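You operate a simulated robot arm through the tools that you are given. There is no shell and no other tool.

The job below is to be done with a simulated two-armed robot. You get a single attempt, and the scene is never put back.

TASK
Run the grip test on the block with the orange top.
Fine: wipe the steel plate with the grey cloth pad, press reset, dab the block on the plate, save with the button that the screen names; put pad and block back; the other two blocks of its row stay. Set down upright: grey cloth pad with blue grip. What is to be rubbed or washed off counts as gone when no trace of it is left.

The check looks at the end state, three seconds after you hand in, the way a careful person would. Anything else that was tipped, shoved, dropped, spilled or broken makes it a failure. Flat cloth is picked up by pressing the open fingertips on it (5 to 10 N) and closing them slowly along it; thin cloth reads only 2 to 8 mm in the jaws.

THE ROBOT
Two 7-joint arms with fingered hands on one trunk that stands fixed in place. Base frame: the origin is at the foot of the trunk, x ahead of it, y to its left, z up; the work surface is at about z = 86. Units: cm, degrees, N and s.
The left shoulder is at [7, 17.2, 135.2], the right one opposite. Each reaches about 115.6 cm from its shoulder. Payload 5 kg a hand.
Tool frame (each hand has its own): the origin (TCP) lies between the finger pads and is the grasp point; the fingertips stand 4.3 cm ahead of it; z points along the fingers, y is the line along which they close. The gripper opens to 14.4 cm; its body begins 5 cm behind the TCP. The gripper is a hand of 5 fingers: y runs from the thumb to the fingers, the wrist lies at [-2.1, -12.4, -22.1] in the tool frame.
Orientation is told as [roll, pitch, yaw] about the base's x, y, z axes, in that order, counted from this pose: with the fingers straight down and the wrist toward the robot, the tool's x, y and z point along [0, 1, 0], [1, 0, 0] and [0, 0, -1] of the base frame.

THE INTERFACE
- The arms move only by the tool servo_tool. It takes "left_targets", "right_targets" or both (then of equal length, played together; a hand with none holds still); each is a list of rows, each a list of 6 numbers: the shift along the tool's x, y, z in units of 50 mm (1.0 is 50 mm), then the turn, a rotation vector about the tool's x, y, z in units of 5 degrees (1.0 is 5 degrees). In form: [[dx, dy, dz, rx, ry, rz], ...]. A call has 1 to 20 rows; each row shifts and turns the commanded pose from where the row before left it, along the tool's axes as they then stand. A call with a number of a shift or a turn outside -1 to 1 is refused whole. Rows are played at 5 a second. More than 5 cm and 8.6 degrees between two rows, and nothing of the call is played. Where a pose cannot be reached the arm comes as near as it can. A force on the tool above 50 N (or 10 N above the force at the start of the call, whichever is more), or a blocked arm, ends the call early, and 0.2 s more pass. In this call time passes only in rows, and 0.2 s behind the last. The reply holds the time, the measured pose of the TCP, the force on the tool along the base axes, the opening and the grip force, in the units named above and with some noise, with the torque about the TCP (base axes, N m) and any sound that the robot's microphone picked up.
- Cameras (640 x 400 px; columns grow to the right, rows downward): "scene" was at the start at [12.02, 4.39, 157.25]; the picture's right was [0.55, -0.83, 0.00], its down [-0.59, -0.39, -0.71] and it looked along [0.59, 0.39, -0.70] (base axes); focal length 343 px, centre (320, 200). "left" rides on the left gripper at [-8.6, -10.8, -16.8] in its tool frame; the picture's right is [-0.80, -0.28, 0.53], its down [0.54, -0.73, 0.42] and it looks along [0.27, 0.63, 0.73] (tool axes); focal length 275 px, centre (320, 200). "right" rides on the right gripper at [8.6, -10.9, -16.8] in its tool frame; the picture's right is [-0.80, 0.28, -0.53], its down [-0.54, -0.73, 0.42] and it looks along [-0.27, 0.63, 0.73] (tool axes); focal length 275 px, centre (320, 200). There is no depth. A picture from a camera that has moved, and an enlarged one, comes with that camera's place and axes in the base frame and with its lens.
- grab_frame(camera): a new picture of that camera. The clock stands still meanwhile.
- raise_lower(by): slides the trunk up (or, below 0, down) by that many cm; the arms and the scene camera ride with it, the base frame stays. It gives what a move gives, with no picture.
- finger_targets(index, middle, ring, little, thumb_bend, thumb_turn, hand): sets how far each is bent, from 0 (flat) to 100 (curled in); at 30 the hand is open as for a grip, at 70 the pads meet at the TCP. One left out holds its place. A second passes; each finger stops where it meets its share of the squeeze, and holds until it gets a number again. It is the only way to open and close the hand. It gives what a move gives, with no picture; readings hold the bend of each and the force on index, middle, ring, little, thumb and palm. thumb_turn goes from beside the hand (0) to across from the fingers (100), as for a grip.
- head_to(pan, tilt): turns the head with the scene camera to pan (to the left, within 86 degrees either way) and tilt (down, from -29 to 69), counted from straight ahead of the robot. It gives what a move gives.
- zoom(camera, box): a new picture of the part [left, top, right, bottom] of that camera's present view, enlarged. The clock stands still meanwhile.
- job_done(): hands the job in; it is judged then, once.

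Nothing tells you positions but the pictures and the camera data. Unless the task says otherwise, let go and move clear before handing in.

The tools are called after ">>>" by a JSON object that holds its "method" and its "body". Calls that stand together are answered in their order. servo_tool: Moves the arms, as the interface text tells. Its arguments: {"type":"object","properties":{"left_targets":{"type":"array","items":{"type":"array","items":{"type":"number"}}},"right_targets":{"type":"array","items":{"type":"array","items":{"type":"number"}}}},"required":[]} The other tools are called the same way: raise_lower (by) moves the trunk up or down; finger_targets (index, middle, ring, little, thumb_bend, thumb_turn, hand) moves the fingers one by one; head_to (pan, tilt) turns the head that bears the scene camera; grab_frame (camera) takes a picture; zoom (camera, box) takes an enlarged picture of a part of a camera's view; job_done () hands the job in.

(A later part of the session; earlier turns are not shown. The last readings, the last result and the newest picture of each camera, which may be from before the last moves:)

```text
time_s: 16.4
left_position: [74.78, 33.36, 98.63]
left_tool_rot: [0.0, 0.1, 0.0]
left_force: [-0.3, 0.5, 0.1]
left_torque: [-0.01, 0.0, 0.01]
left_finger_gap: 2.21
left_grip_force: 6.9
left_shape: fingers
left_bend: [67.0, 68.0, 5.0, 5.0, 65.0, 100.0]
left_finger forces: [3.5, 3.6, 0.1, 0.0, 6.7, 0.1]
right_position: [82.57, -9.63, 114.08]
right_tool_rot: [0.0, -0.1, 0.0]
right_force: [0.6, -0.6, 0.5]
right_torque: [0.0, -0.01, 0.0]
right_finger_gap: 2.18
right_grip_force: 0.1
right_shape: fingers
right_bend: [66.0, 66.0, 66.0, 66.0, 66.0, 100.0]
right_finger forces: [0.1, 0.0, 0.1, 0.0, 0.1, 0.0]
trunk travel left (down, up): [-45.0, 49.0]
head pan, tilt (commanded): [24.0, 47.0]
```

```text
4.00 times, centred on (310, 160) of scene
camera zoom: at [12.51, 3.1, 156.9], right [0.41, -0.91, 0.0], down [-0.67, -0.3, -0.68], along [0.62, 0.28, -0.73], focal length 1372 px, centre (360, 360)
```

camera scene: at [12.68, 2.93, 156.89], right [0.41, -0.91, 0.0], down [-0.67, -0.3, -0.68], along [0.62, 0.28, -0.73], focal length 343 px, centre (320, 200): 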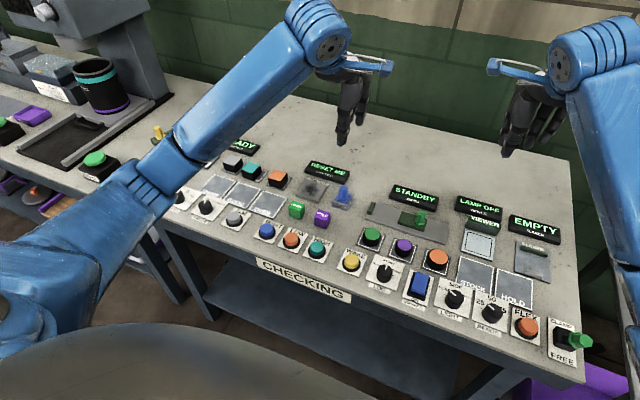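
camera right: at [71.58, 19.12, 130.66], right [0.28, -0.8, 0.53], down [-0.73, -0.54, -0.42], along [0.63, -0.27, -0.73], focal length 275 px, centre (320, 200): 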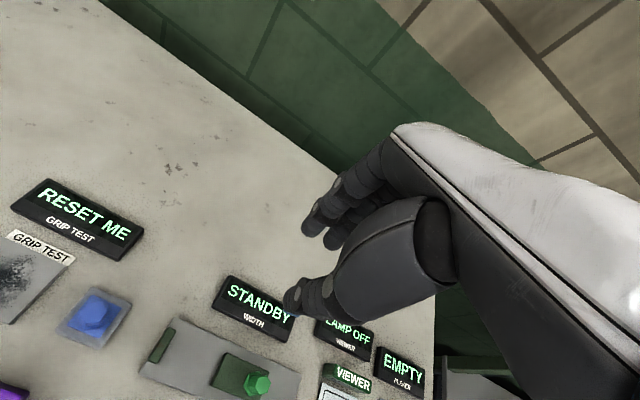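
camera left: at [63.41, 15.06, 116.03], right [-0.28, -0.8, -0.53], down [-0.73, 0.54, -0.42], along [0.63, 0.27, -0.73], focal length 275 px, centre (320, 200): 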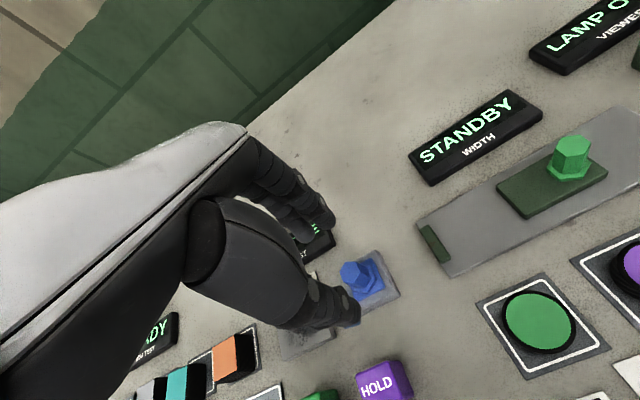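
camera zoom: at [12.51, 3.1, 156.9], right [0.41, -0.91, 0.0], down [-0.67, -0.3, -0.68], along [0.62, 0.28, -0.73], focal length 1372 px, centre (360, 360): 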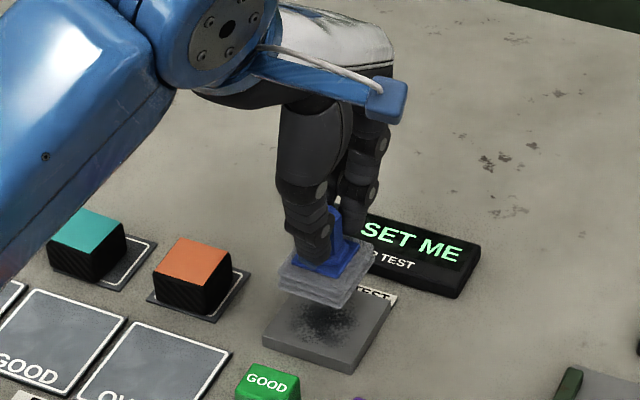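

The pad is over the plate. I lower it toward contact, the last part in small steps.

>>> {"method": "servo_tool", "body": {"left_targets": [[0, 0, 0.25, 0, 0, 0], [0, 0, 0.25, 0, 0, 0], [0, 0, 0.15, 0, 0, 0], [0, 0, 0.04, 0, 0, 0], [0, 0, 0.03, 0, 0, 0]]}}

>>> {"method": "servo_tool", "body": {"left_targets": [[0, 0, 0.03, 0, 0, 0], [0, 0, 0.03, 0, 0, 0]]}}

>>> {"method": "zoom", "body": {"camera": "scene", "box": [260, 110, 360, 210]}}

```text
time_s: 17.6
left_position: [74.68, 33.31, 95.03]
left_tool_rot: [0.0, 0.0, 0.0]
left_force: [0.1, -0.7, -0.5]
left_torque: [-0.01, 0.05, 0.01]
left_finger_gap: 2.23
left_grip_force: 6.7
left_shape: fingers
left_bend: [67.0, 68.0, 5.0, 5.0, 65.0, 100.0]
left_finger forces: [3.5, 3.5, 0.0, 0.0, 6.8, 0.0]
right_position: [82.56, -9.6, 113.86]
right_tool_rot: [-0.1, 0.1, -0.1]
right_force: [-0.2, 0.2, -0.4]
right_torque: [0.0, -0.01, 0.0]
right_finger_gap: 2.19
right_grip_force: 0.1
right_shape: fingers
right_bend: [66.0, 66.0, 66.0, 66.0, 66.0, 100.0]
right_finger forces: [0.0, 0.0, 0.0, 0.0, 0.1, 0.0]
trunk travel left (down, up): [-45.0, 49.0]
head pan, tilt (commanded): [24.0, 47.0]
```

```text
time_s: 18.2
left_position: [74.66, 33.46, 94.7]
left_tool_rot: [0.0, 0.0, 0.0]
left_force: [-0.1, -0.2, 1.7]
left_torque: [0.01, 0.0, 0.0]
left_finger_gap: 2.22
left_grip_force: 7.0
left_shape: fingers
left_bend: [67.0, 68.0, 5.0, 5.0, 66.0, 100.0]
left_finger forces: [3.7, 4.0, 0.1, 0.1, 6.8, 0.0]
right_position: [82.46, -9.64, 113.88]
right_tool_rot: [0.1, 0.0, 0.0]
right_force: [0.4, -0.5, 0.3]
right_torque: [0.02, -0.04, -0.01]
right_finger_gap: 2.18
right_grip_force: 0.0
right_shape: fingers
right_bend: [66.0, 66.0, 66.0, 66.0, 66.0, 100.0]
right_finger forces: [0.1, 0.0, 0.1, 0.0, 0.0, 0.0]
trunk travel left (down, up): [-45.0, 49.0]
head pan, tilt (commanded): [24.0, 47.0]
```

```text
4.00 times, centred on (310, 160) of scene
camera zoom: at [12.48, 3.09, 156.91], right [0.41, -0.91, 0.0], down [-0.67, -0.3, -0.68], along [0.62, 0.28, -0.73], focal length 1372 px, centre (360, 360)
```

zoom: 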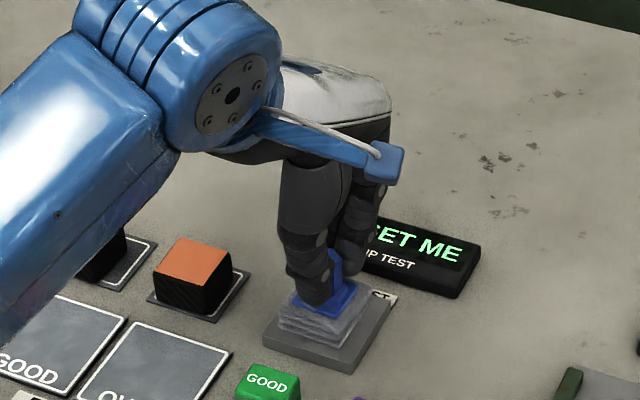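

Contact at z=94.7 with about 1.7 N, as predicted. I press a little more for wiping force.

>>> {"method": "servo_tool", "body": {"left_targets": [[0, 0, 0.03, 0, 0, 0]]}}

>>> {"method": "servo_tool", "body": {"left_targets": [[0, 0, 0.02, 0, 0, 0]]}}

```text
time_s: 18.6
left_position: [74.67, 33.44, 94.7]
left_tool_rot: [0.0, -0.1, 0.0]
left_force: [1.4, -0.3, 6.3]
left_torque: [0.03, -0.01, -0.01]
left_finger_gap: 2.21
left_grip_force: 8.1
left_shape: fingers
left_bend: [67.0, 68.0, 5.0, 5.0, 66.0, 100.0]
left_finger forces: [4.1, 4.3, 0.0, 0.0, 7.4, 0.0]
right_position: [82.5, -9.55, 113.97]
right_tool_rot: [0.1, 0.0, -0.1]
right_force: [-0.1, 0.1, 0.4]
right_torque: [0.0, -0.04, -0.01]
right_finger_gap: 2.21
right_grip_force: 0.1
right_shape: fingers
right_bend: [66.0, 66.0, 66.0, 66.0, 66.0, 100.0]
right_finger forces: [0.0, 0.0, 0.0, 0.0, 0.0, 0.0]
trunk travel left (down, up): [-45.0, 49.0]
head pan, tilt (commanded): [24.0, 47.0]
```

```text
time_s: 19.0
left_position: [74.67, 33.45, 94.69]
left_tool_rot: [0.0, -0.2, 0.1]
left_force: [1.4, 1.2, 10.4]
left_torque: [0.05, -0.04, 0.01]
left_finger_gap: 2.22
left_grip_force: 8.5
left_shape: fingers
left_bend: [67.0, 68.0, 5.0, 5.0, 66.0, 100.0]
left_finger forces: [4.6, 5.3, 0.1, 0.0, 7.7, 0.0]
right_position: [82.53, -9.62, 114.01]
right_tool_rot: [0.0, 0.0, 0.1]
right_force: [-0.4, 0.0, -0.4]
right_torque: [0.0, -0.02, -0.02]
right_finger_gap: 2.19
right_grip_force: 0.1
right_shape: fingers
right_bend: [66.0, 66.0, 66.0, 66.0, 66.0, 100.0]
right_finger forces: [0.1, 0.0, 0.0, 0.1, 0.0, 0.0]
trunk travel left (down, up): [-45.0, 49.0]
head pan, tilt (commanded): [24.0, 47.0]
```

Pressing with about 10 N is a bit much, so I ease off slightly and try one stroke back and forth.

>>> {"method": "servo_tool", "body": {"left_targets": [[0, 0, -0.015, 0, 0, 0], [0, -0.12, 0, 0, 0, 0], [0, -0.12, 0, 0, 0, 0], [0, 0.12, 0, 0, 0, 0], [0, 0.12, 0, 0, 0, 0], [0, 0.12, 0, 0, 0, 0], [0, 0.12, 0, 0, 0, 0], [0, -0.12, 0, 0, 0, 0], [0, -0.12, 0, 0, 0, 0]]}}

>>> {"method": "zoom", "body": {"camera": "scene", "box": [260, 110, 360, 210]}}

>>> {"method": "zoom", "body": {"camera": "left", "box": [240, 160, 432, 340]}}

```text
time_s: 21.0
left_position: [74.7, 33.45, 94.63]
left_tool_rot: [0.1, 0.1, 0.0]
left_force: [0.0, -0.4, 5.4]
left_torque: [0.02, -0.03, 0.0]
left_finger_gap: 2.15
left_grip_force: 7.3
left_shape: fingers
left_bend: [68.0, 68.0, 5.0, 5.0, 66.0, 100.0]
left_finger forces: [4.3, 4.7, 0.0, 0.1, 7.1, 0.0]
right_position: [82.5, -9.73, 114.06]
right_tool_rot: [0.0, 0.0, 0.0]
right_force: [0.0, -0.5, 0.5]
right_torque: [0.02, 0.0, -0.01]
right_finger_gap: 2.17
right_grip_force: 0.1
right_shape: fingers
right_bend: [66.0, 66.0, 66.0, 66.0, 66.0, 100.0]
right_finger forces: [0.0, 0.0, 0.1, 0.1, 0.0, 0.0]
trunk travel left (down, up): [-45.0, 49.0]
head pan, tilt (commanded): [24.0, 47.0]
```

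```text
4.00 times, centred on (310, 160) of scene
camera zoom: at [12.44, 3.09, 156.91], right [0.41, -0.91, 0.0], down [-0.67, -0.3, -0.68], along [0.62, 0.28, -0.73], focal length 1372 px, centre (360, 360)
```

zoom: 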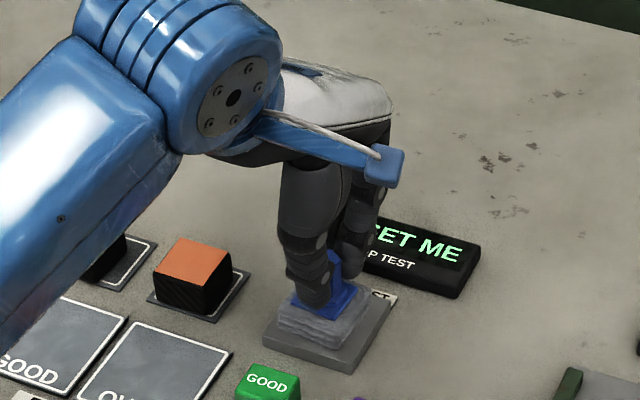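

```text
2.22 times, centred on (336, 250) of left
camera zoom: at [63.77, 24.81, 111.5], right [-0.28, -0.8, -0.53], down [-0.73, 0.54, -0.42], along [0.63, 0.27, -0.73], focal length 612 px, centre (284, 89)
```

zoom: 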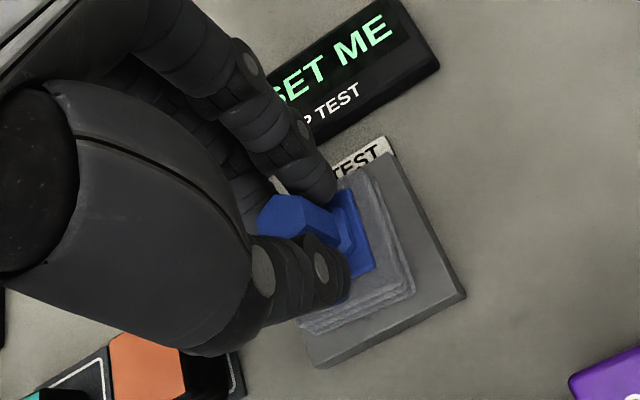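

The stroke works with a steady press of about 5 N. I now wipe the whole plate in a raster.

>>> {"method": "servo_tool", "body": {"left_targets": [[-0.12, -0.12, 0, 0, 0, 0], [-0.12, -0.12, 0, 0, 0, 0], [0, 0.12, 0, 0, 0, 0], [0, 0.12, 0, 0, 0, 0], [0, 0.12, 0, 0, 0, 0], [0, 0.12, 0, 0, 0, 0], [0.16, 0, 0, 0, 0, 0], [0, -0.12, 0, 0, 0, 0], [0, -0.12, 0, 0, 0, 0], [0, -0.12, 0, 0, 0, 0], [0, -0.12, 0, 0, 0, 0], [0.16, 0, 0, 0, 0, 0], [0, 0.12, 0, 0, 0, 0], [0, 0.12, 0, 0, 0, 0], [0, 0.12, 0, 0, 0, 0], [0, 0.12, 0, 0, 0, 0], [0.16, 0, 0, 0, 0, 0], [0, -0.12, 0, 0, 0, 0], [0, -0.12, 0, 0, 0, 0], [0, -0.12, 0, 0, 0, 0]]}}

>>> {"method": "servo_tool", "body": {"left_targets": [[0, -0.12, 0, 0, 0, 0], [-0.12, 0, 0, 0, 0, 0], [-0.12, 0, 0, 0, 0, 0], [-0.12, 0, 0, 0, 0, 0], [-0.12, 0, 0, 0, 0, 0], [0, 0.16, 0, 0, 0, 0], [0.12, 0, 0, 0, 0, 0], [0.12, 0, 0, 0, 0, 0], [0.12, 0, 0, 0, 0, 0], [0.12, 0, 0, 0, 0, 0], [0, 0.16, 0, 0, 0, 0], [-0.12, 0, 0, 0, 0, 0], [-0.12, 0, 0, 0, 0, 0], [-0.12, 0, 0, 0, 0, 0], [-0.12, 0, 0, 0, 0, 0], [0, 0.16, 0, 0, 0, 0], [0.12, 0, 0, 0, 0, 0], [0.12, 0, 0, 0, 0, 0], [0.12, 0, 0, 0, 0, 0], [0.12, 0, 0, 0, 0, 0]]}}

>>> {"method": "zoom", "body": {"camera": "left", "box": [240, 160, 432, 340]}}

>>> {"method": "zoom", "body": {"camera": "scene", "box": [260, 110, 360, 210]}}

```text
time_s: 25.2
left_position: [73.97, 34.68, 94.62]
left_tool_rot: [0.0, 0.0, 0.1]
left_force: [1.9, -0.2, 4.7]
left_torque: [0.0, -0.09, 0.02]
left_finger_gap: 2.16
left_grip_force: 7.6
left_shape: fingers
left_bend: [68.0, 68.0, 5.0, 5.0, 66.0, 100.0]
left_finger forces: [4.5, 5.0, 0.0, 0.0, 6.6, 0.0]
right_position: [82.52, -9.7, 113.87]
right_tool_rot: [0.0, 0.1, 0.0]
right_force: [-0.5, -0.2, -1.0]
right_torque: [-0.02, -0.04, 0.02]
right_finger_gap: 2.21
right_grip_force: 0.1
right_shape: fingers
right_bend: [66.0, 66.0, 66.0, 66.0, 66.0, 100.0]
right_finger forces: [0.0, 0.0, 0.0, 0.0, 0.1, 0.1]
trunk travel left (down, up): [-45.0, 49.0]
head pan, tilt (commanded): [24.0, 47.0]
```

```text
time_s: 29.4
left_position: [75.93, 34.82, 94.59]
left_tool_rot: [0.0, -0.2, 0.0]
left_force: [-0.7, -1.3, 3.4]
left_torque: [-0.07, -0.02, 0.0]
left_finger_gap: 2.15
left_grip_force: 7.7
left_shape: fingers
left_bend: [68.0, 68.0, 5.0, 5.0, 66.0, 100.0]
left_finger forces: [4.4, 4.1, 0.0, 0.0, 6.7, 0.0]
right_position: [82.52, -9.62, 113.98]
right_tool_rot: [0.0, 0.1, 0.0]
right_force: [-0.2, -0.6, -0.4]
right_torque: [0.01, -0.02, 0.03]
right_finger_gap: 2.17
right_grip_force: 0.1
right_shape: fingers
right_bend: [66.0, 66.0, 66.0, 66.0, 66.0, 100.0]
right_finger forces: [0.0, 0.0, 0.0, 0.0, 0.0, 0.0]
trunk travel left (down, up): [-45.0, 49.0]
head pan, tilt (commanded): [24.0, 47.0]
```

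```text
2.22 times, centred on (336, 250) of left
camera zoom: at [64.98, 26.07, 111.47], right [-0.28, -0.8, -0.53], down [-0.73, 0.54, -0.42], along [0.63, 0.27, -0.73], focal length 612 px, centre (284, 89)
```

zoom: 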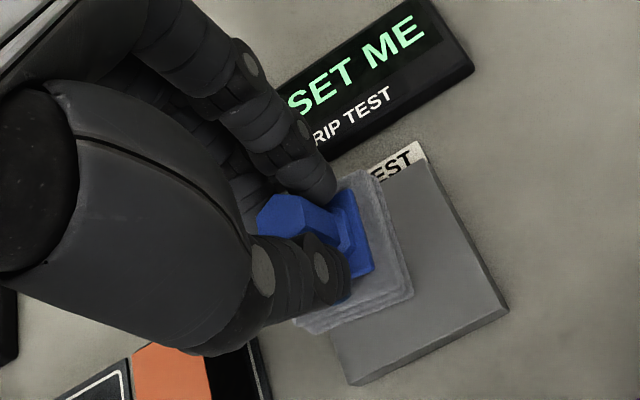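

```text
4.00 times, centred on (310, 160) of scene
camera zoom: at [12.44, 3.09, 156.91], right [0.41, -0.91, 0.0], down [-0.67, -0.3, -0.68], along [0.62, 0.28, -0.73], focal length 1372 px, centre (360, 360)
```

zoom: 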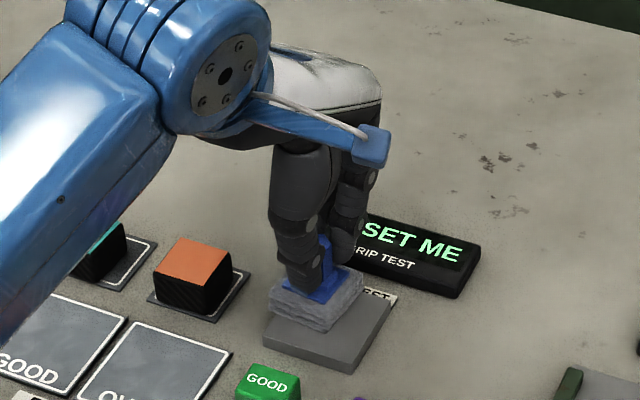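

The visible area looks clean. I do a second raster for certainty, then lift and inspect.

>>> {"method": "servo_tool", "body": {"left_targets": [[0, -0.12, 0.005, 0, 0, 0], [0, -0.12, 0, 0, 0, 0], [0, -0.12, 0, 0, 0, 0], [0, -0.12, 0, 0, 0, 0], [-0.16, 0, 0, 0, 0, 0], [0, 0.12, 0, 0, 0, 0], [0, 0.12, 0, 0, 0, 0], [0, 0.12, 0, 0, 0, 0], [0, 0.12, 0, 0, 0, 0], [-0.16, 0, 0, 0, 0, 0], [0, -0.12, 0, 0, 0, 0], [0, -0.12, 0, 0, 0, 0], [0, -0.12, 0, 0, 0, 0], [0, -0.12, 0, 0, 0, 0], [-0.2, 0, 0, 0, 0, 0], [0, 0.12, 0, 0, 0, 0], [0, 0.12, 0, 0, 0, 0], [0, 0.12, 0, 0, 0, 0], [0, 0.12, 0, 0, 0, 0], [0.2, -0.2, 0, 0, 0, 0]]}}

>>> {"method": "servo_tool", "body": {"left_targets": [[0.05, -0.04, 0, 0, 0, 0], [0, 0, -0.1, 0, 0, 0], [0, 0, -0.3, 0, 0, 0], [0, 0, -0.4, 0, 0, 0], [-0.4, 0, 0, 0, 0, 0], [-0.5, 0, 0, 0, 0, 0], [-0.5, 0, 0, 0, 0, 0], [-0.5, 0, 0, 0, 0, 0]]}}

>>> {"method": "zoom", "body": {"camera": "scene", "box": [270, 150, 350, 200]}}

>>> {"method": "zoom", "body": {"camera": "scene", "box": [290, 165, 330, 205]}}

>>> {"method": "grab_frame", "body": {"camera": "left"}}

```text
time_s: 33.6
left_position: [74.81, 33.02, 94.78]
left_tool_rot: [-0.2, 0.0, 0.0]
left_force: [-1.0, 0.5, -0.1]
left_torque: [-0.02, -0.03, 0.0]
left_finger_gap: 2.14
left_grip_force: 7.2
left_shape: fingers
left_bend: [68.0, 68.0, 5.0, 5.0, 66.0, 100.0]
left_finger forces: [4.0, 4.3, 0.0, 0.0, 6.6, 0.1]
right_position: [82.44, -9.52, 113.94]
right_tool_rot: [-0.1, 0.0, 0.1]
right_force: [-0.4, 0.5, -0.4]
right_torque: [-0.04, -0.02, 0.0]
right_finger_gap: 2.21
right_grip_force: 0.0
right_shape: fingers
right_bend: [66.0, 66.0, 66.0, 66.0, 66.0, 100.0]
right_finger forces: [0.0, 0.0, 0.0, 0.1, 0.0, 0.0]
trunk travel left (down, up): [-45.0, 49.0]
head pan, tilt (commanded): [24.0, 47.0]
```

```text
time_s: 35.4
left_position: [74.75, 23.63, 98.6]
left_tool_rot: [0.0, 0.0, 0.0]
left_force: [0.0, -0.6, 0.1]
left_torque: [0.04, 0.02, 0.01]
left_finger_gap: 2.14
left_grip_force: 7.4
left_shape: fingers
left_bend: [68.0, 68.0, 5.0, 5.0, 66.0, 100.0]
left_finger forces: [3.9, 4.2, 0.0, 0.0, 6.6, 0.1]
right_position: [82.61, -9.69, 113.74]
right_tool_rot: [0.1, 0.0, 0.1]
right_force: [0.1, 0.4, 0.2]
right_torque: [0.04, -0.02, -0.01]
right_finger_gap: 2.21
right_grip_force: 0.0
right_shape: fingers
right_bend: [66.0, 66.0, 66.0, 66.0, 66.0, 100.0]
right_finger forces: [0.0, 0.0, 0.0, 0.0, 0.0, 0.0]
trunk travel left (down, up): [-45.0, 49.0]
head pan, tilt (commanded): [24.0, 47.0]
```

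```text
8.00 times, centred on (310, 175) of scene
camera zoom: at [12.55, 2.97, 156.9], right [0.41, -0.91, 0.0], down [-0.67, -0.3, -0.68], along [0.62, 0.28, -0.73], focal length 2745 px, centre (400, 400)
```

zoom: 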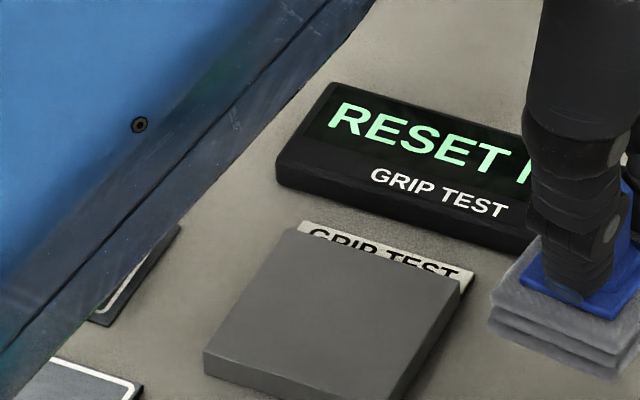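

```text
10.00 times, centred on (310, 185) of scene
camera zoom: at [12.55, 2.97, 156.9], right [0.41, -0.91, 0.0], down [-0.67, -0.3, -0.68], along [0.62, 0.28, -0.73], focal length 3431 px, centre (420, 350)
```

zoom: 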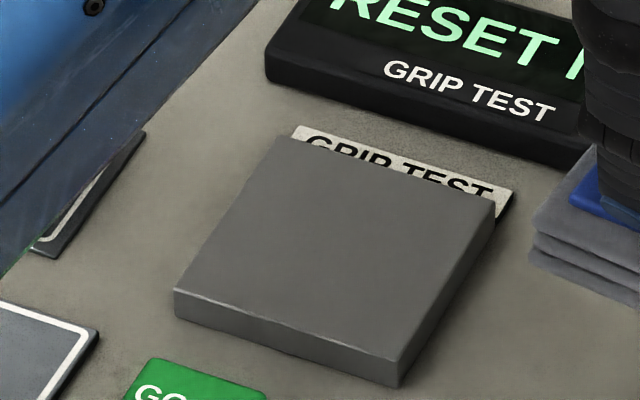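

```text
taken
camera left: at [63.86, 15.07, 115.5], right [-0.28, -0.8, -0.53], down [-0.73, 0.54, -0.42], along [0.63, 0.27, -0.73], focal length 275 px, centre (320, 200)
```

left: 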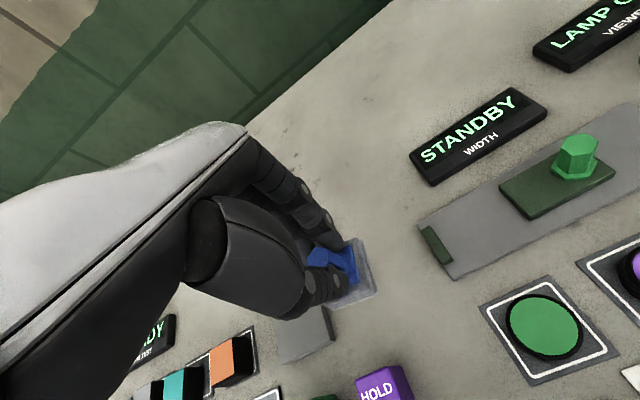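

The plate is spotless. I set the pad back at its original place: correct x slightly, lower, and feel for contact.

>>> {"method": "zoom", "body": {"camera": "left", "box": [240, 160, 432, 340]}}

>>> {"method": "servo_tool", "body": {"left_targets": [[-0.01, -0.066, 0.2, 0, 0, 0], [0, 0, 0.3, 0, 0, 0], [0, 0, 0.3, 0, 0, 0], [0, 0, 0.1, 0, 0, 0], [0, 0, 0.04, 0, 0, 0]]}}

>>> {"method": "zoom", "body": {"camera": "scene", "box": [310, 130, 390, 210]}}

>>> {"method": "zoom", "body": {"camera": "left", "box": [240, 160, 432, 340]}}

```text
2.22 times, centred on (336, 250) of left
camera zoom: at [63.86, 15.07, 115.5], right [-0.28, -0.8, -0.53], down [-0.73, 0.54, -0.42], along [0.63, 0.27, -0.73], focal length 612 px, centre (284, 89)
```

zoom: 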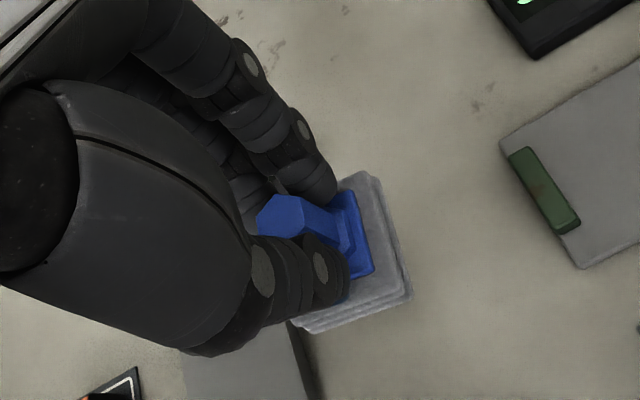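

```text
time_s: 36.6
left_position: [74.25, 23.66, 93.87]
left_tool_rot: [-0.1, 0.0, 0.0]
left_force: [0.1, 0.1, 0.0]
left_torque: [-0.02, -0.01, -0.01]
left_finger_gap: 2.12
left_grip_force: 7.1
left_shape: fingers
left_bend: [68.0, 68.0, 5.0, 5.0, 66.0, 100.0]
left_finger forces: [3.9, 4.2, 0.0, 0.0, 6.5, 0.0]
right_position: [82.67, -9.58, 113.92]
right_tool_rot: [0.1, 0.1, 0.0]
right_force: [-0.3, -0.5, -0.9]
right_torque: [0.01, -0.01, -0.02]
right_finger_gap: 2.18
right_grip_force: 0.1
right_shape: fingers
right_bend: [66.0, 66.0, 66.0, 66.0, 66.0, 100.0]
right_finger forces: [0.1, 0.1, 0.0, 0.1, 0.0, 0.0]
trunk travel left (down, up): [-45.0, 49.0]
head pan, tilt (commanded): [24.0, 47.0]
```

```text
5.00 times, centred on (350, 170) of scene
camera zoom: at [12.52, 3.1, 156.9], right [0.41, -0.91, 0.0], down [-0.67, -0.3, -0.68], along [0.62, 0.28, -0.73], focal length 1716 px, centre (170, 350)
```

zoom: 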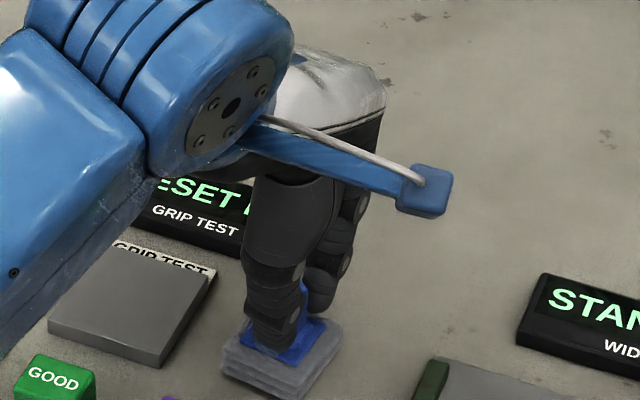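

```text
2.22 times, centred on (336, 250) of left
camera zoom: at [63.49, 15.12, 110.71], right [-0.28, -0.8, -0.53], down [-0.73, 0.54, -0.42], along [0.63, 0.27, -0.73], focal length 612 px, centre (284, 89)
```

zoom: 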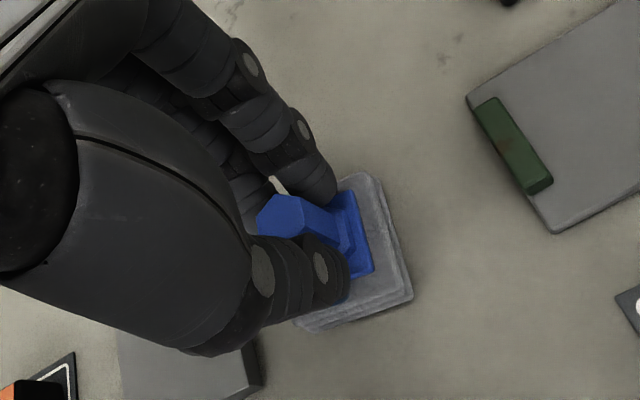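

The pad is just above the bench, shifted a couple of millimetres. I nudge it and lower to contact.

>>> {"method": "servo_tool", "body": {"left_targets": [[-0.03, 0.03, 0, 0, 0, 0], [0, 0, 0.03, 0, 0, 0], [0, 0, 0.02, 0, 0, 0]]}}

>>> {"method": "servo_tool", "body": {"left_targets": [[0, 0, 0.015, 0, 0, 0]]}}

>>> {"method": "zoom", "body": {"camera": "scene", "box": [310, 130, 390, 210]}}

```text
time_s: 37.4
left_position: [74.4, 23.6, 93.72]
left_tool_rot: [0.1, 0.0, 0.0]
left_force: [-0.2, 0.3, -1.1]
left_torque: [-0.02, -0.02, -0.01]
left_finger_gap: 2.11
left_grip_force: 6.8
left_shape: fingers
left_bend: [68.0, 68.0, 5.0, 5.0, 66.0, 100.0]
left_finger forces: [3.9, 4.1, 0.1, 0.0, 6.3, 0.0]
right_position: [82.49, -9.68, 113.9]
right_tool_rot: [0.0, -0.1, -0.1]
right_force: [-0.1, 0.4, -0.1]
right_torque: [0.01, -0.01, -0.02]
right_finger_gap: 2.18
right_grip_force: 0.0
right_shape: fingers
right_bend: [66.0, 66.0, 66.0, 66.0, 66.0, 100.0]
right_finger forces: [0.1, 0.1, 0.0, 0.0, 0.0, 0.0]
trunk travel left (down, up): [-45.0, 49.0]
head pan, tilt (commanded): [24.0, 47.0]
```

```text
time_s: 37.8
left_position: [74.46, 23.62, 93.63]
left_tool_rot: [-0.1, 0.0, 0.0]
left_force: [-0.1, 1.0, -0.2]
left_torque: [-0.01, 0.02, 0.0]
left_finger_gap: 2.15
left_grip_force: 7.6
left_shape: fingers
left_bend: [68.0, 68.0, 5.0, 5.0, 66.0, 100.0]
left_finger forces: [4.0, 4.2, 0.0, 0.0, 6.5, 0.0]
right_position: [82.47, -9.52, 113.91]
right_tool_rot: [0.0, 0.0, 0.0]
right_force: [-0.3, 0.3, 0.3]
right_torque: [0.03, 0.02, 0.01]
right_finger_gap: 2.19
right_grip_force: 0.0
right_shape: fingers
right_bend: [66.0, 66.0, 66.0, 66.0, 66.0, 100.0]
right_finger forces: [0.0, 0.0, 0.0, 0.0, 0.0, 0.0]
trunk travel left (down, up): [-45.0, 49.0]
head pan, tilt (commanded): [24.0, 47.0]
```

```text
5.00 times, centred on (350, 170) of scene
camera zoom: at [12.51, 3.1, 156.9], right [0.41, -0.91, 0.0], down [-0.67, -0.3, -0.68], along [0.62, 0.28, -0.73], focal length 1716 px, centre (170, 350)
```

zoom: 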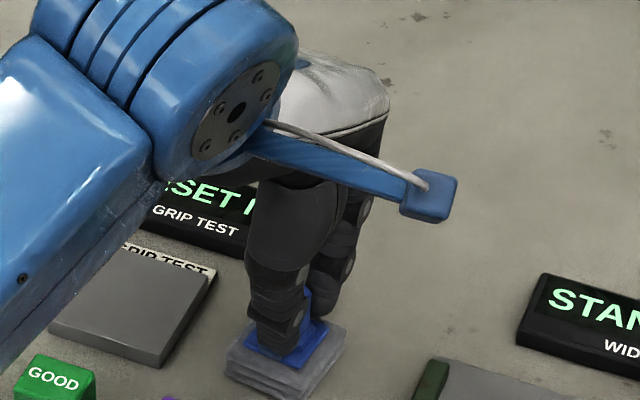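

Almost at contact. I keep lowering in half-millimetre steps until force shows.

>>> {"method": "servo_tool", "body": {"left_targets": [[0, 0, 0.015, 0, 0, 0]]}}

>>> {"method": "servo_tool", "body": {"left_targets": [[0, 0, 0.015, 0, 0, 0]]}}

```text
time_s: 38.2
left_position: [74.54, 23.56, 93.55]
left_tool_rot: [-0.1, 0.0, 0.1]
left_force: [-0.9, -0.1, -0.7]
left_torque: [-0.03, -0.01, 0.0]
left_finger_gap: 2.15
left_grip_force: 7.4
left_shape: fingers
left_bend: [68.0, 68.0, 5.0, 5.0, 66.0, 100.0]
left_finger forces: [3.9, 4.2, 0.0, 0.0, 6.5, 0.1]
right_position: [82.38, -9.61, 113.87]
right_tool_rot: [0.0, 0.1, 0.0]
right_force: [0.4, -0.2, 0.4]
right_torque: [0.01, 0.01, 0.0]
right_finger_gap: 2.2
right_grip_force: 0.0
right_shape: fingers
right_bend: [66.0, 66.0, 66.0, 66.0, 66.0, 100.0]
right_finger forces: [0.0, 0.0, 0.0, 0.0, 0.1, 0.1]
trunk travel left (down, up): [-45.0, 49.0]
head pan, tilt (commanded): [24.0, 47.0]
```

```text
time_s: 38.6
left_position: [74.58, 23.58, 93.4]
left_tool_rot: [0.0, 0.0, 0.0]
left_force: [0.0, 1.0, 1.5]
left_torque: [-0.01, 0.01, 0.03]
left_finger_gap: 2.12
left_grip_force: 7.4
left_shape: fingers
left_bend: [68.0, 68.0, 5.0, 5.0, 66.0, 100.0]
left_finger forces: [3.9, 4.2, 0.0, 0.0, 6.6, 0.0]
right_position: [82.48, -9.63, 113.82]
right_tool_rot: [0.0, 0.0, 0.0]
right_force: [-0.5, 0.1, 0.4]
right_torque: [-0.03, 0.02, 0.02]
right_finger_gap: 2.2
right_grip_force: 0.0
right_shape: fingers
right_bend: [66.0, 66.0, 66.0, 66.0, 66.0, 100.0]
right_finger forces: [0.0, 0.0, 0.0, 0.0, 0.0, 0.0]
trunk travel left (down, up): [-45.0, 49.0]
head pan, tilt (commanded): [24.0, 47.0]
```

Contact felt. I open the fingers in two steps and back straight up.

>>> {"method": "finger_targets", "body": {"hand": "left", "index": 62, "middle": 62, "thumb_bend": 61}}

>>> {"method": "finger_targets", "body": {"hand": "left", "index": 52, "middle": 52, "thumb_bend": 52}}

>>> {"method": "zoom", "body": {"camera": "left", "box": [240, 160, 432, 340]}}

>>> {"method": "zoom", "body": {"camera": "scene", "box": [310, 130, 390, 210]}}

```text
time_s: 39.6
left_position: [74.52, 23.6, 93.41]
left_tool_rot: [0.0, 0.0, 0.0]
left_force: [-0.7, -0.2, -0.3]
left_torque: [-0.01, 0.02, 0.05]
left_finger_gap: 3.65
left_grip_force: 0.0
left_shape: fingers
left_bend: [62.0, 62.0, 5.0, 5.0, 61.0, 100.0]
left_finger forces: [0.0, 0.1, 0.1, 0.0, 0.0, 0.1]
right_position: [82.6, -9.6, 113.84]
right_tool_rot: [0.0, 0.0, 0.0]
right_force: [-0.1, 0.3, 0.0]
right_torque: [0.03, 0.01, 0.0]
right_finger_gap: 2.18
right_grip_force: 0.2
right_shape: fingers
right_bend: [66.0, 66.0, 66.0, 66.0, 66.0, 100.0]
right_finger forces: [0.0, 0.0, 0.0, 0.1, 0.0, 0.0]
trunk travel left (down, up): [-45.0, 49.0]
head pan, tilt (commanded): [24.0, 47.0]
```

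```text
time_s: 40.6
left_position: [74.48, 23.55, 93.45]
left_tool_rot: [0.0, 0.1, 0.0]
left_force: [-0.1, 0.3, -1.0]
left_torque: [-0.02, 0.02, 0.03]
left_finger_gap: 7.03
left_grip_force: 0.0
left_shape: fingers
left_bend: [52.0, 52.0, 5.0, 5.0, 52.0, 100.0]
left_finger forces: [0.1, 0.0, 0.0, 0.0, 0.0, 0.0]
right_position: [82.5, -9.57, 113.88]
right_tool_rot: [-0.1, 0.0, -0.1]
right_force: [0.8, -0.2, -0.3]
right_torque: [-0.02, 0.02, 0.01]
right_finger_gap: 2.19
right_grip_force: 0.0
right_shape: fingers
right_bend: [66.0, 66.0, 66.0, 66.0, 66.0, 100.0]
right_finger forces: [0.0, 0.0, 0.0, 0.0, 0.0, 0.1]
trunk travel left (down, up): [-45.0, 49.0]
head pan, tilt (commanded): [24.0, 47.0]
```

```text
2.22 times, centred on (336, 250) of left
camera zoom: at [63.63, 15.0, 110.25], right [-0.28, -0.8, -0.53], down [-0.73, 0.54, -0.42], along [0.63, 0.27, -0.73], focal length 612 px, centre (284, 89)
```

zoom: 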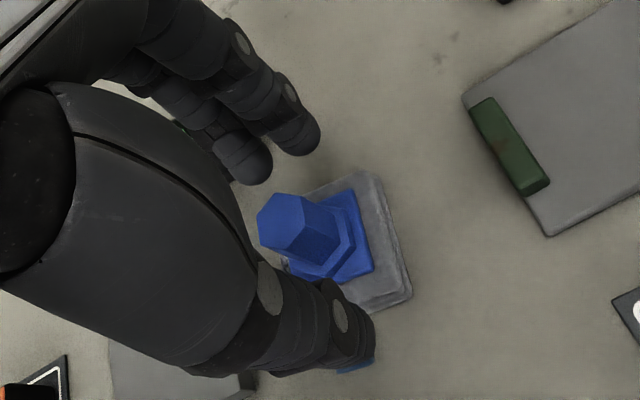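

```text
5.00 times, centred on (350, 170) of scene
camera zoom: at [12.5, 3.1, 156.9], right [0.41, -0.91, 0.0], down [-0.67, -0.3, -0.68], along [0.62, 0.28, -0.73], focal length 1716 px, centre (170, 350)
```

zoom: 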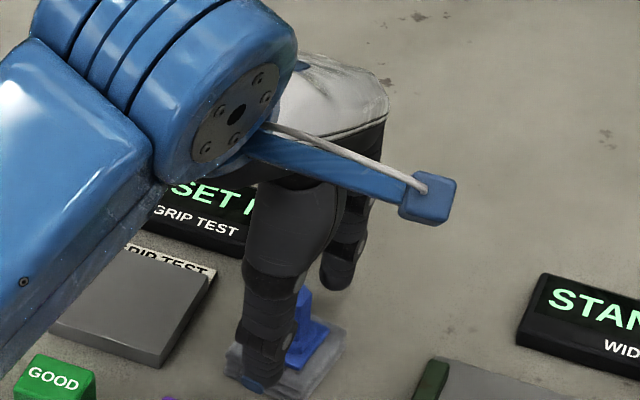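

The pad stands upright back in place. I rise, flatten the fingers so that only the thumb points down, and move over the RESET button.

>>> {"method": "servo_tool", "body": {"left_targets": [[0, 0, -0.2, 0, 0, 0], [0, 0, -0.5, 0, 0, 0], [0, 0, -0.7, 0, 0, 0], [0, 0, -0.7, 0, 0, 0], [0, 0, -0.4, 0, 0, 0]]}}

>>> {"method": "finger_targets", "body": {"hand": "left", "index": 3, "middle": 3, "ring": 3, "little": 3, "thumb_bend": 52}}

>>> {"method": "servo_tool", "body": {"left_targets": [[0.5, -0.5, 0, 0, 0, 0], [0.5, -0.5, 0, 0, 0, 0], [0.5, -0.5, 0, 0, 0, 0], [0.5, -0.5, 0, 0, 0, 0], [0.5, -0.5, 0, 0, 0, 0], [0.22, -0.18, 0, 0, 0, 0]]}}

>>> {"method": "grab_frame", "body": {"camera": "scene"}}

>>> {"method": "grab_frame", "body": {"camera": "left"}}

>>> {"method": "zoom", "body": {"camera": "scene", "box": [230, 140, 350, 260]}}

```text
time_s: 41.8
left_position: [74.45, 23.53, 105.9]
left_tool_rot: [0.0, 0.0, 0.0]
left_force: [0.3, -0.2, 0.8]
left_torque: [0.04, -0.03, 0.02]
left_finger_gap: 7.08
left_grip_force: 0.1
left_shape: fingers
left_bend: [52.0, 52.0, 5.0, 5.0, 52.0, 100.0]
left_finger forces: [0.1, 0.1, 0.0, 0.0, 0.1, 0.0]
right_position: [82.57, -9.57, 113.84]
right_tool_rot: [0.0, 0.0, 0.0]
right_force: [-0.3, 0.2, -0.4]
right_torque: [-0.01, 0.03, 0.01]
right_finger_gap: 2.18
right_grip_force: 0.1
right_shape: fingers
right_bend: [66.0, 66.0, 66.0, 66.0, 66.0, 100.0]
right_finger forces: [0.0, 0.0, 0.0, 0.0, 0.0, 0.1]
trunk travel left (down, up): [-45.0, 49.0]
head pan, tilt (commanded): [24.0, 47.0]
```

```text
time_s: 42.8
left_position: [74.53, 23.51, 105.94]
left_tool_rot: [0.0, -0.1, 0.1]
left_force: [0.4, 1.2, 0.0]
left_torque: [-0.02, 0.02, 0.0]
left_finger_gap: 16.5
left_grip_force: 0.2
left_shape: fingers
left_bend: [3.0, 3.0, 3.0, 3.0, 52.0, 100.0]
left_finger forces: [0.1, 0.0, 0.0, 0.1, 0.1, 0.1]
right_position: [82.56, -9.53, 113.88]
right_tool_rot: [0.1, 0.0, 0.0]
right_force: [-0.1, -0.2, 1.0]
right_torque: [0.0, -0.01, -0.02]
right_finger_gap: 2.2
right_grip_force: 0.0
right_shape: fingers
right_bend: [66.0, 66.0, 66.0, 66.0, 66.0, 100.0]
right_finger forces: [0.0, 0.0, 0.0, 0.0, 0.0, 0.1]
trunk travel left (down, up): [-45.0, 49.0]
head pan, tilt (commanded): [24.0, 47.0]
```

```text
time_s: 44.2
left_position: [60.98, 37.19, 105.85]
left_tool_rot: [-0.1, 0.0, 0.0]
left_force: [0.4, 0.7, -0.5]
left_torque: [-0.01, 0.01, -0.01]
left_finger_gap: 16.52
left_grip_force: 0.1
left_shape: fingers
left_bend: [3.0, 3.0, 3.0, 3.0, 52.0, 100.0]
left_finger forces: [0.0, 0.0, 0.1, 0.0, 0.1, 0.0]
right_position: [82.58, -9.6, 113.95]
right_tool_rot: [0.1, -0.1, -0.1]
right_force: [-0.9, 0.3, 0.6]
right_torque: [0.0, -0.01, 0.0]
right_finger_gap: 2.19
right_grip_force: 0.1
right_shape: fingers
right_bend: [66.0, 66.0, 66.0, 66.0, 66.0, 100.0]
right_finger forces: [0.0, 0.0, 0.1, 0.1, 0.1, 0.0]
trunk travel left (down, up): [-45.0, 49.0]
head pan, tilt (commanded): [24.0, 47.0]
```

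```text
taken
camera scene: at [12.5, 3.1, 156.9], right [0.41, -0.91, 0.0], down [-0.67, -0.3, -0.68], along [0.62, 0.28, -0.73], focal length 343 px, centre (320, 200)
```

scene: 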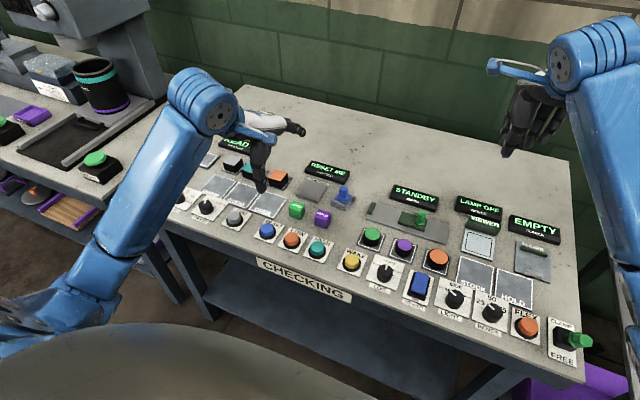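

```text
taken
camera left: at [50.18, 28.64, 122.75], right [-0.28, -0.8, -0.53], down [-0.73, 0.54, -0.42], along [0.63, 0.27, -0.73], focal length 275 px, centre (320, 200)
```

left: 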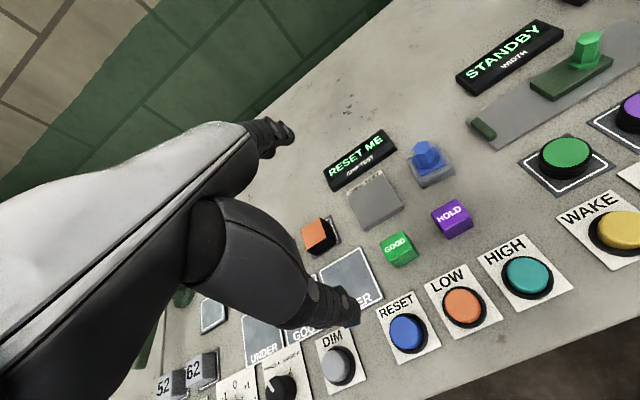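

```text
3.33 times, centred on (290, 200) of scene
camera zoom: at [12.5, 3.1, 156.9], right [0.41, -0.91, 0.0], down [-0.67, -0.3, -0.68], along [0.62, 0.28, -0.73], focal length 1144 px, centre (420, 200)
```

zoom: 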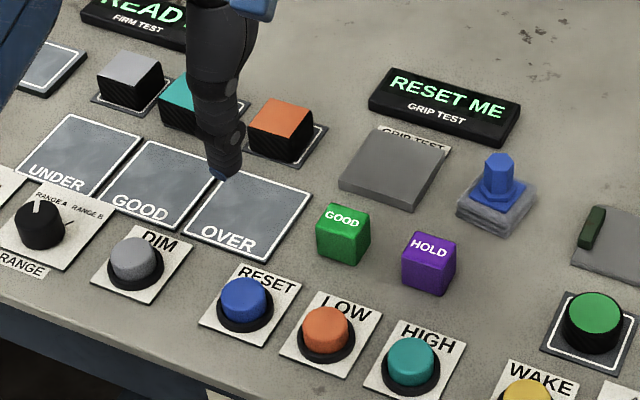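

The thumb tip is right above RESET, and the pad looks well placed. I descend, then feel for the button in small steps.

>>> {"method": "servo_tool", "body": {"left_targets": [[0, 0, 0.5, 0, 0, 0], [0, 0, 0.6, 0, 0, 0], [0, 0, 0.5, 0, 0, 0], [0, 0, 0.3, 0, 0, 0], [0, 0, 0.2, 0, 0, 0]]}}

>>> {"method": "zoom", "body": {"camera": "scene", "box": [230, 170, 310, 250]}}

>>> {"method": "zoom", "body": {"camera": "left", "box": [240, 220, 432, 400]}}

```text
time_s: 45.4
left_position: [61.0, 37.2, 95.46]
left_tool_rot: [-0.1, 0.1, 0.0]
left_force: [-0.2, 0.2, 0.3]
left_torque: [0.01, 0.02, 0.02]
left_finger_gap: 16.54
left_grip_force: 0.1
left_shape: fingers
left_bend: [3.0, 3.0, 3.0, 3.0, 52.0, 100.0]
left_finger forces: [0.1, 0.0, 0.0, 0.0, 0.0, 0.1]
right_position: [82.53, -9.67, 113.82]
right_tool_rot: [0.0, 0.0, 0.1]
right_force: [-0.5, -1.4, 0.1]
right_torque: [-0.04, -0.01, 0.01]
right_finger_gap: 2.22
right_grip_force: 0.0
right_shape: fingers
right_bend: [66.0, 66.0, 66.0, 66.0, 66.0, 100.0]
right_finger forces: [0.0, 0.0, 0.0, 0.0, 0.0, 0.1]
trunk travel left (down, up): [-45.0, 49.0]
head pan, tilt (commanded): [24.0, 47.0]
```

```text
5.00 times, centred on (270, 210) of scene
camera zoom: at [12.51, 3.11, 156.9], right [0.41, -0.91, 0.0], down [-0.67, -0.3, -0.68], along [0.62, 0.28, -0.73], focal length 1716 px, centre (570, 150)
```

zoom: 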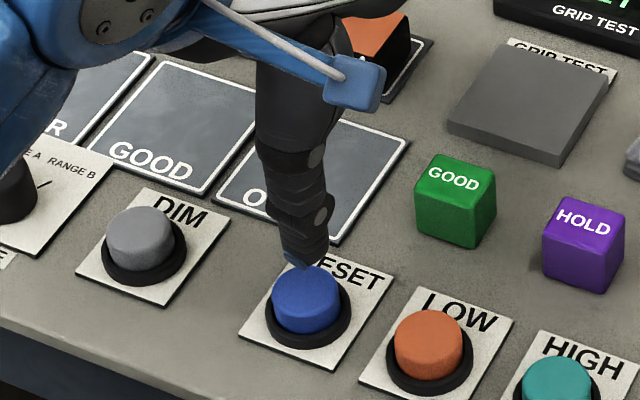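

```text
2.22 times, centred on (336, 310) of left
camera zoom: at [50.16, 28.58, 112.23], right [-0.28, -0.8, -0.53], down [-0.73, 0.54, -0.42], along [0.63, 0.27, -0.73], focal length 612 px, centre (284, -44)
```

zoom: 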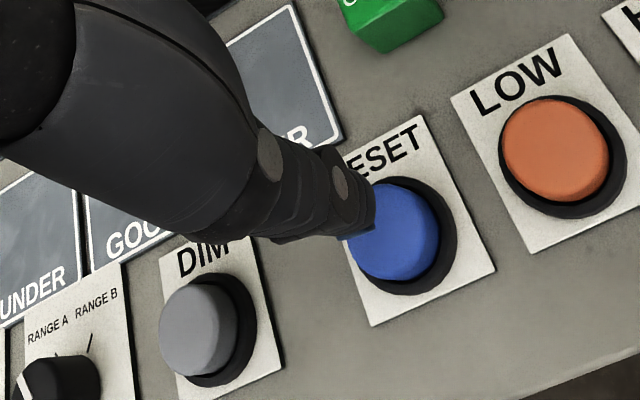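

The thumb is centred about 2 cm above the RESET cap. I press down in small steps.

>>> {"method": "servo_tool", "body": {"left_targets": [[0, 0, 0.08, 0, 0, 0], [0, 0, 0.08, 0, 0, 0], [0, 0, 0.06, 0, 0, 0], [0, 0, 0.06, 0, 0, 0]]}}

>>> {"method": "servo_tool", "body": {"left_targets": [[0, 0, 0.05, 0, 0, 0], [0, 0, 0.05, 0, 0, 0]]}}

>>> {"method": "zoom", "body": {"camera": "scene", "box": [230, 170, 310, 250]}}

```text
time_s: 46.4
left_position: [61.05, 37.12, 94.06]
left_tool_rot: [0.0, 0.0, 0.1]
left_force: [0.3, 0.0, 0.2]
left_torque: [0.0, -0.03, -0.01]
left_finger_gap: 16.52
left_grip_force: 0.1
left_shape: fingers
left_bend: [3.0, 3.0, 3.0, 3.0, 52.0, 100.0]
left_finger forces: [0.0, 0.1, 0.0, 0.0, 0.0, 0.0]
right_position: [82.5, -9.62, 113.93]
right_tool_rot: [-0.1, 0.1, -0.1]
right_force: [0.0, 0.4, -0.1]
right_torque: [0.01, -0.01, 0.05]
right_finger_gap: 2.22
right_grip_force: 0.1
right_shape: fingers
right_bend: [66.0, 66.0, 66.0, 66.0, 66.0, 100.0]
right_finger forces: [0.1, 0.0, 0.1, 0.1, 0.0, 0.0]
trunk travel left (down, up): [-45.0, 49.0]
head pan, tilt (commanded): [24.0, 47.0]
```

```text
time_s: 47.0
left_position: [61.05, 37.14, 93.53]
left_tool_rot: [-0.1, 0.2, 0.1]
left_force: [0.9, -0.2, -0.8]
left_torque: [0.0, 0.03, 0.03]
left_finger_gap: 16.53
left_grip_force: 0.0
left_shape: fingers
left_bend: [3.0, 3.0, 3.0, 3.0, 52.0, 100.0]
left_finger forces: [0.1, 0.1, 0.0, 0.0, 0.0, 0.0]
right_position: [82.48, -9.59, 113.95]
right_tool_rot: [-0.1, 0.0, 0.1]
right_force: [-0.8, 0.3, 0.4]
right_torque: [0.0, 0.02, -0.01]
right_finger_gap: 2.2
right_grip_force: 0.0
right_shape: fingers
right_bend: [66.0, 66.0, 66.0, 66.0, 66.0, 100.0]
right_finger forces: [0.1, 0.1, 0.1, 0.2, 0.0, 0.0]
trunk travel left (down, up): [-45.0, 49.0]
head pan, tilt (commanded): [24.0, 47.0]
```

```text
5.00 times, centred on (270, 210) of scene
camera zoom: at [12.5, 3.11, 156.9], right [0.41, -0.91, 0.0], down [-0.67, -0.3, -0.68], along [0.62, 0.28, -0.73], focal length 1716 px, centre (570, 150)
```

zoom: 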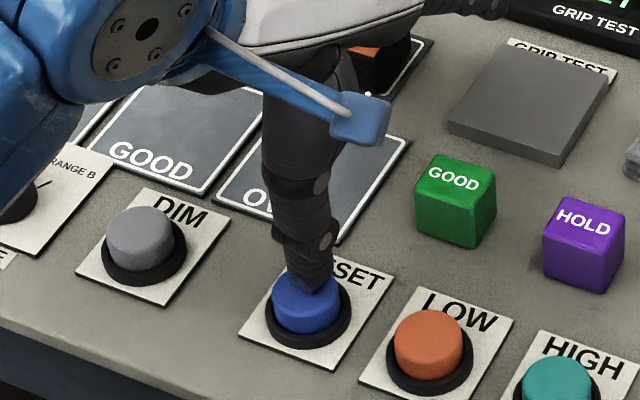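

The tip is at the cap now. I continue in 2 mm steps until the force rises or I hear a click.

>>> {"method": "servo_tool", "body": {"left_targets": [[0, 0, 0.04, 0, 0, 0]]}}

>>> {"method": "servo_tool", "body": {"left_targets": [[0, 0, 0.04, 0, 0, 0]]}}

>>> {"method": "servo_tool", "body": {"left_targets": [[0, 0, 0.04, 0, 0, 0]]}}

```text
time_s: 47.4
left_position: [61.19, 37.17, 93.34]
left_tool_rot: [-0.1, 0.1, 0.0]
left_force: [0.1, 0.2, 0.2]
left_torque: [0.01, 0.0, 0.0]
left_finger_gap: 16.54
left_grip_force: 0.0
left_shape: fingers
left_bend: [3.0, 3.0, 3.0, 3.0, 52.0, 100.0]
left_finger forces: [0.0, 0.0, 0.1, 0.0, 0.0, 0.0]
right_position: [82.6, -9.54, 113.86]
right_tool_rot: [0.0, 0.0, 0.0]
right_force: [0.2, -0.2, 0.2]
right_torque: [0.0, 0.01, 0.01]
right_finger_gap: 2.19
right_grip_force: 0.2
right_shape: fingers
right_bend: [66.0, 66.0, 66.0, 66.0, 66.0, 100.0]
right_finger forces: [0.0, 0.0, 0.0, 0.1, 0.0, 0.1]
trunk travel left (down, up): [-45.0, 49.0]
head pan, tilt (commanded): [24.0, 47.0]
```

```text
time_s: 47.8
left_position: [61.13, 37.18, 93.21]
left_tool_rot: [0.0, 0.1, 0.0]
left_force: [0.3, 0.5, 1.4]
left_torque: [-0.04, 0.07, -0.03]
left_finger_gap: 16.53
left_grip_force: 0.0
left_shape: fingers
left_bend: [3.0, 3.0, 3.0, 3.0, 52.0, 100.0]
left_finger forces: [0.0, 0.0, 0.0, 0.0, 1.1, 0.0]
right_position: [82.62, -9.58, 113.74]
right_tool_rot: [0.0, 0.0, 0.1]
right_force: [0.9, 0.2, 0.2]
right_torque: [-0.05, -0.01, 0.02]
right_finger_gap: 2.16
right_grip_force: 0.0
right_shape: fingers
right_bend: [66.0, 66.0, 66.0, 66.0, 66.0, 100.0]
right_finger forces: [0.0, 0.1, 0.0, 0.0, 0.0, 0.1]
trunk travel left (down, up): [-45.0, 49.0]
head pan, tilt (commanded): [24.0, 47.0]
```

```text
time_s: 48.2
left_position: [61.1, 37.1, 93.06]
left_tool_rot: [0.0, 0.0, 0.0]
left_force: [0.9, 0.5, 1.6]
left_torque: [0.02, 0.09, -0.01]
left_finger_gap: 16.53
left_grip_force: 1.3
left_shape: fingers
left_bend: [3.0, 3.0, 3.0, 3.0, 52.0, 100.0]
left_finger forces: [0.1, 0.0, 0.0, 0.0, 2.3, 0.0]
right_position: [82.5, -9.56, 113.9]
right_tool_rot: [0.0, 0.0, 0.0]
right_force: [0.8, -0.9, 0.2]
right_torque: [0.0, -0.04, -0.01]
right_finger_gap: 2.19
right_grip_force: 0.1
right_shape: fingers
right_bend: [66.0, 66.0, 66.0, 66.0, 66.0, 100.0]
right_finger forces: [0.0, 0.0, 0.1, 0.2, 0.1, 0.0]
trunk travel left (down, up): [-45.0, 49.0]
head pan, tilt (commanded): [24.0, 47.0]
heard: click
```

A click was heard with the thumb on the cap. I lift off and read the screen.

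>>> {"method": "servo_tool", "body": {"left_targets": [[0, 0, -0.1, 0, 0, 0], [0, 0, -0.3, 0, 0, 0], [0, 0, -0.5, 0, 0, 0], [0, 0, -0.6, 0, 0, 0], [0, 0, -0.6, 0, 0, 0]]}}

>>> {"method": "zoom", "body": {"camera": "scene", "box": [230, 140, 350, 260]}}

>>> {"method": "zoom", "body": {"camera": "left", "box": [280, 80, 440, 200]}}

```text
time_s: 49.4
left_position: [61.01, 37.02, 103.42]
left_tool_rot: [0.0, -0.1, 0.0]
left_force: [-0.7, 0.0, 0.2]
left_torque: [0.0, 0.0, 0.02]
left_finger_gap: 16.53
left_grip_force: 0.0
left_shape: fingers
left_bend: [3.0, 3.0, 3.0, 3.0, 52.0, 100.0]
left_finger forces: [0.1, 0.0, 0.1, 0.0, 0.0, 0.1]
right_position: [82.51, -9.58, 113.91]
right_tool_rot: [-0.1, 0.0, 0.0]
right_force: [-0.1, 0.6, 0.2]
right_torque: [0.0, 0.01, -0.02]
right_finger_gap: 2.2
right_grip_force: 0.0
right_shape: fingers
right_bend: [66.0, 66.0, 66.0, 66.0, 66.0, 100.0]
right_finger forces: [0.0, 0.1, 0.0, 0.0, 0.0, 0.0]
trunk travel left (down, up): [-45.0, 49.0]
head pan, tilt (commanded): [24.0, 47.0]
```

```text
3.33 times, centred on (290, 200) of scene
camera zoom: at [12.5, 3.08, 156.89], right [0.41, -0.91, 0.0], down [-0.67, -0.3, -0.68], along [0.62, 0.28, -0.73], focal length 1144 px, centre (420, 200)
```

zoom: 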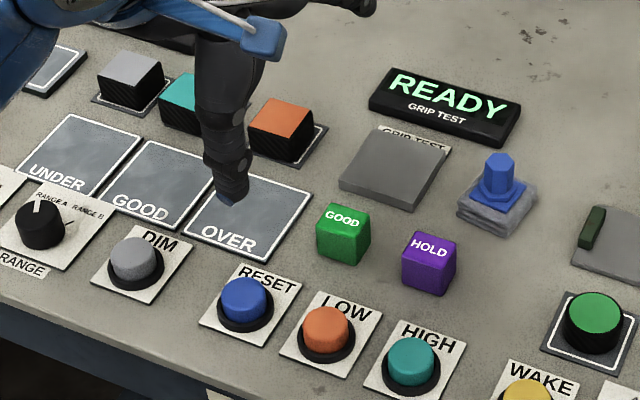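

```text
3.33 times, centred on (360, 140) of left
camera zoom: at [50.21, 28.46, 120.28], right [-0.28, -0.8, -0.53], down [-0.73, 0.54, -0.42], along [0.63, 0.27, -0.73], focal length 918 px, centre (187, 400)
```

zoom: 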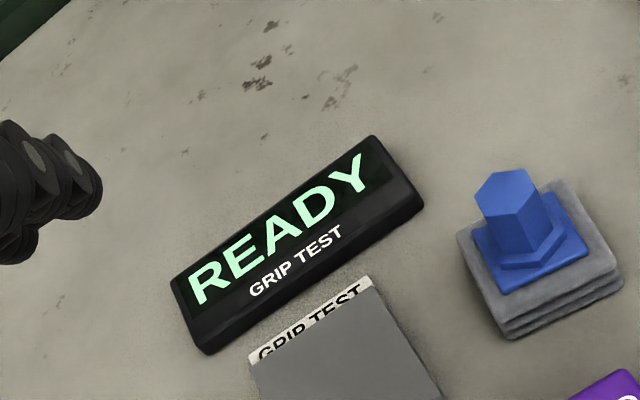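

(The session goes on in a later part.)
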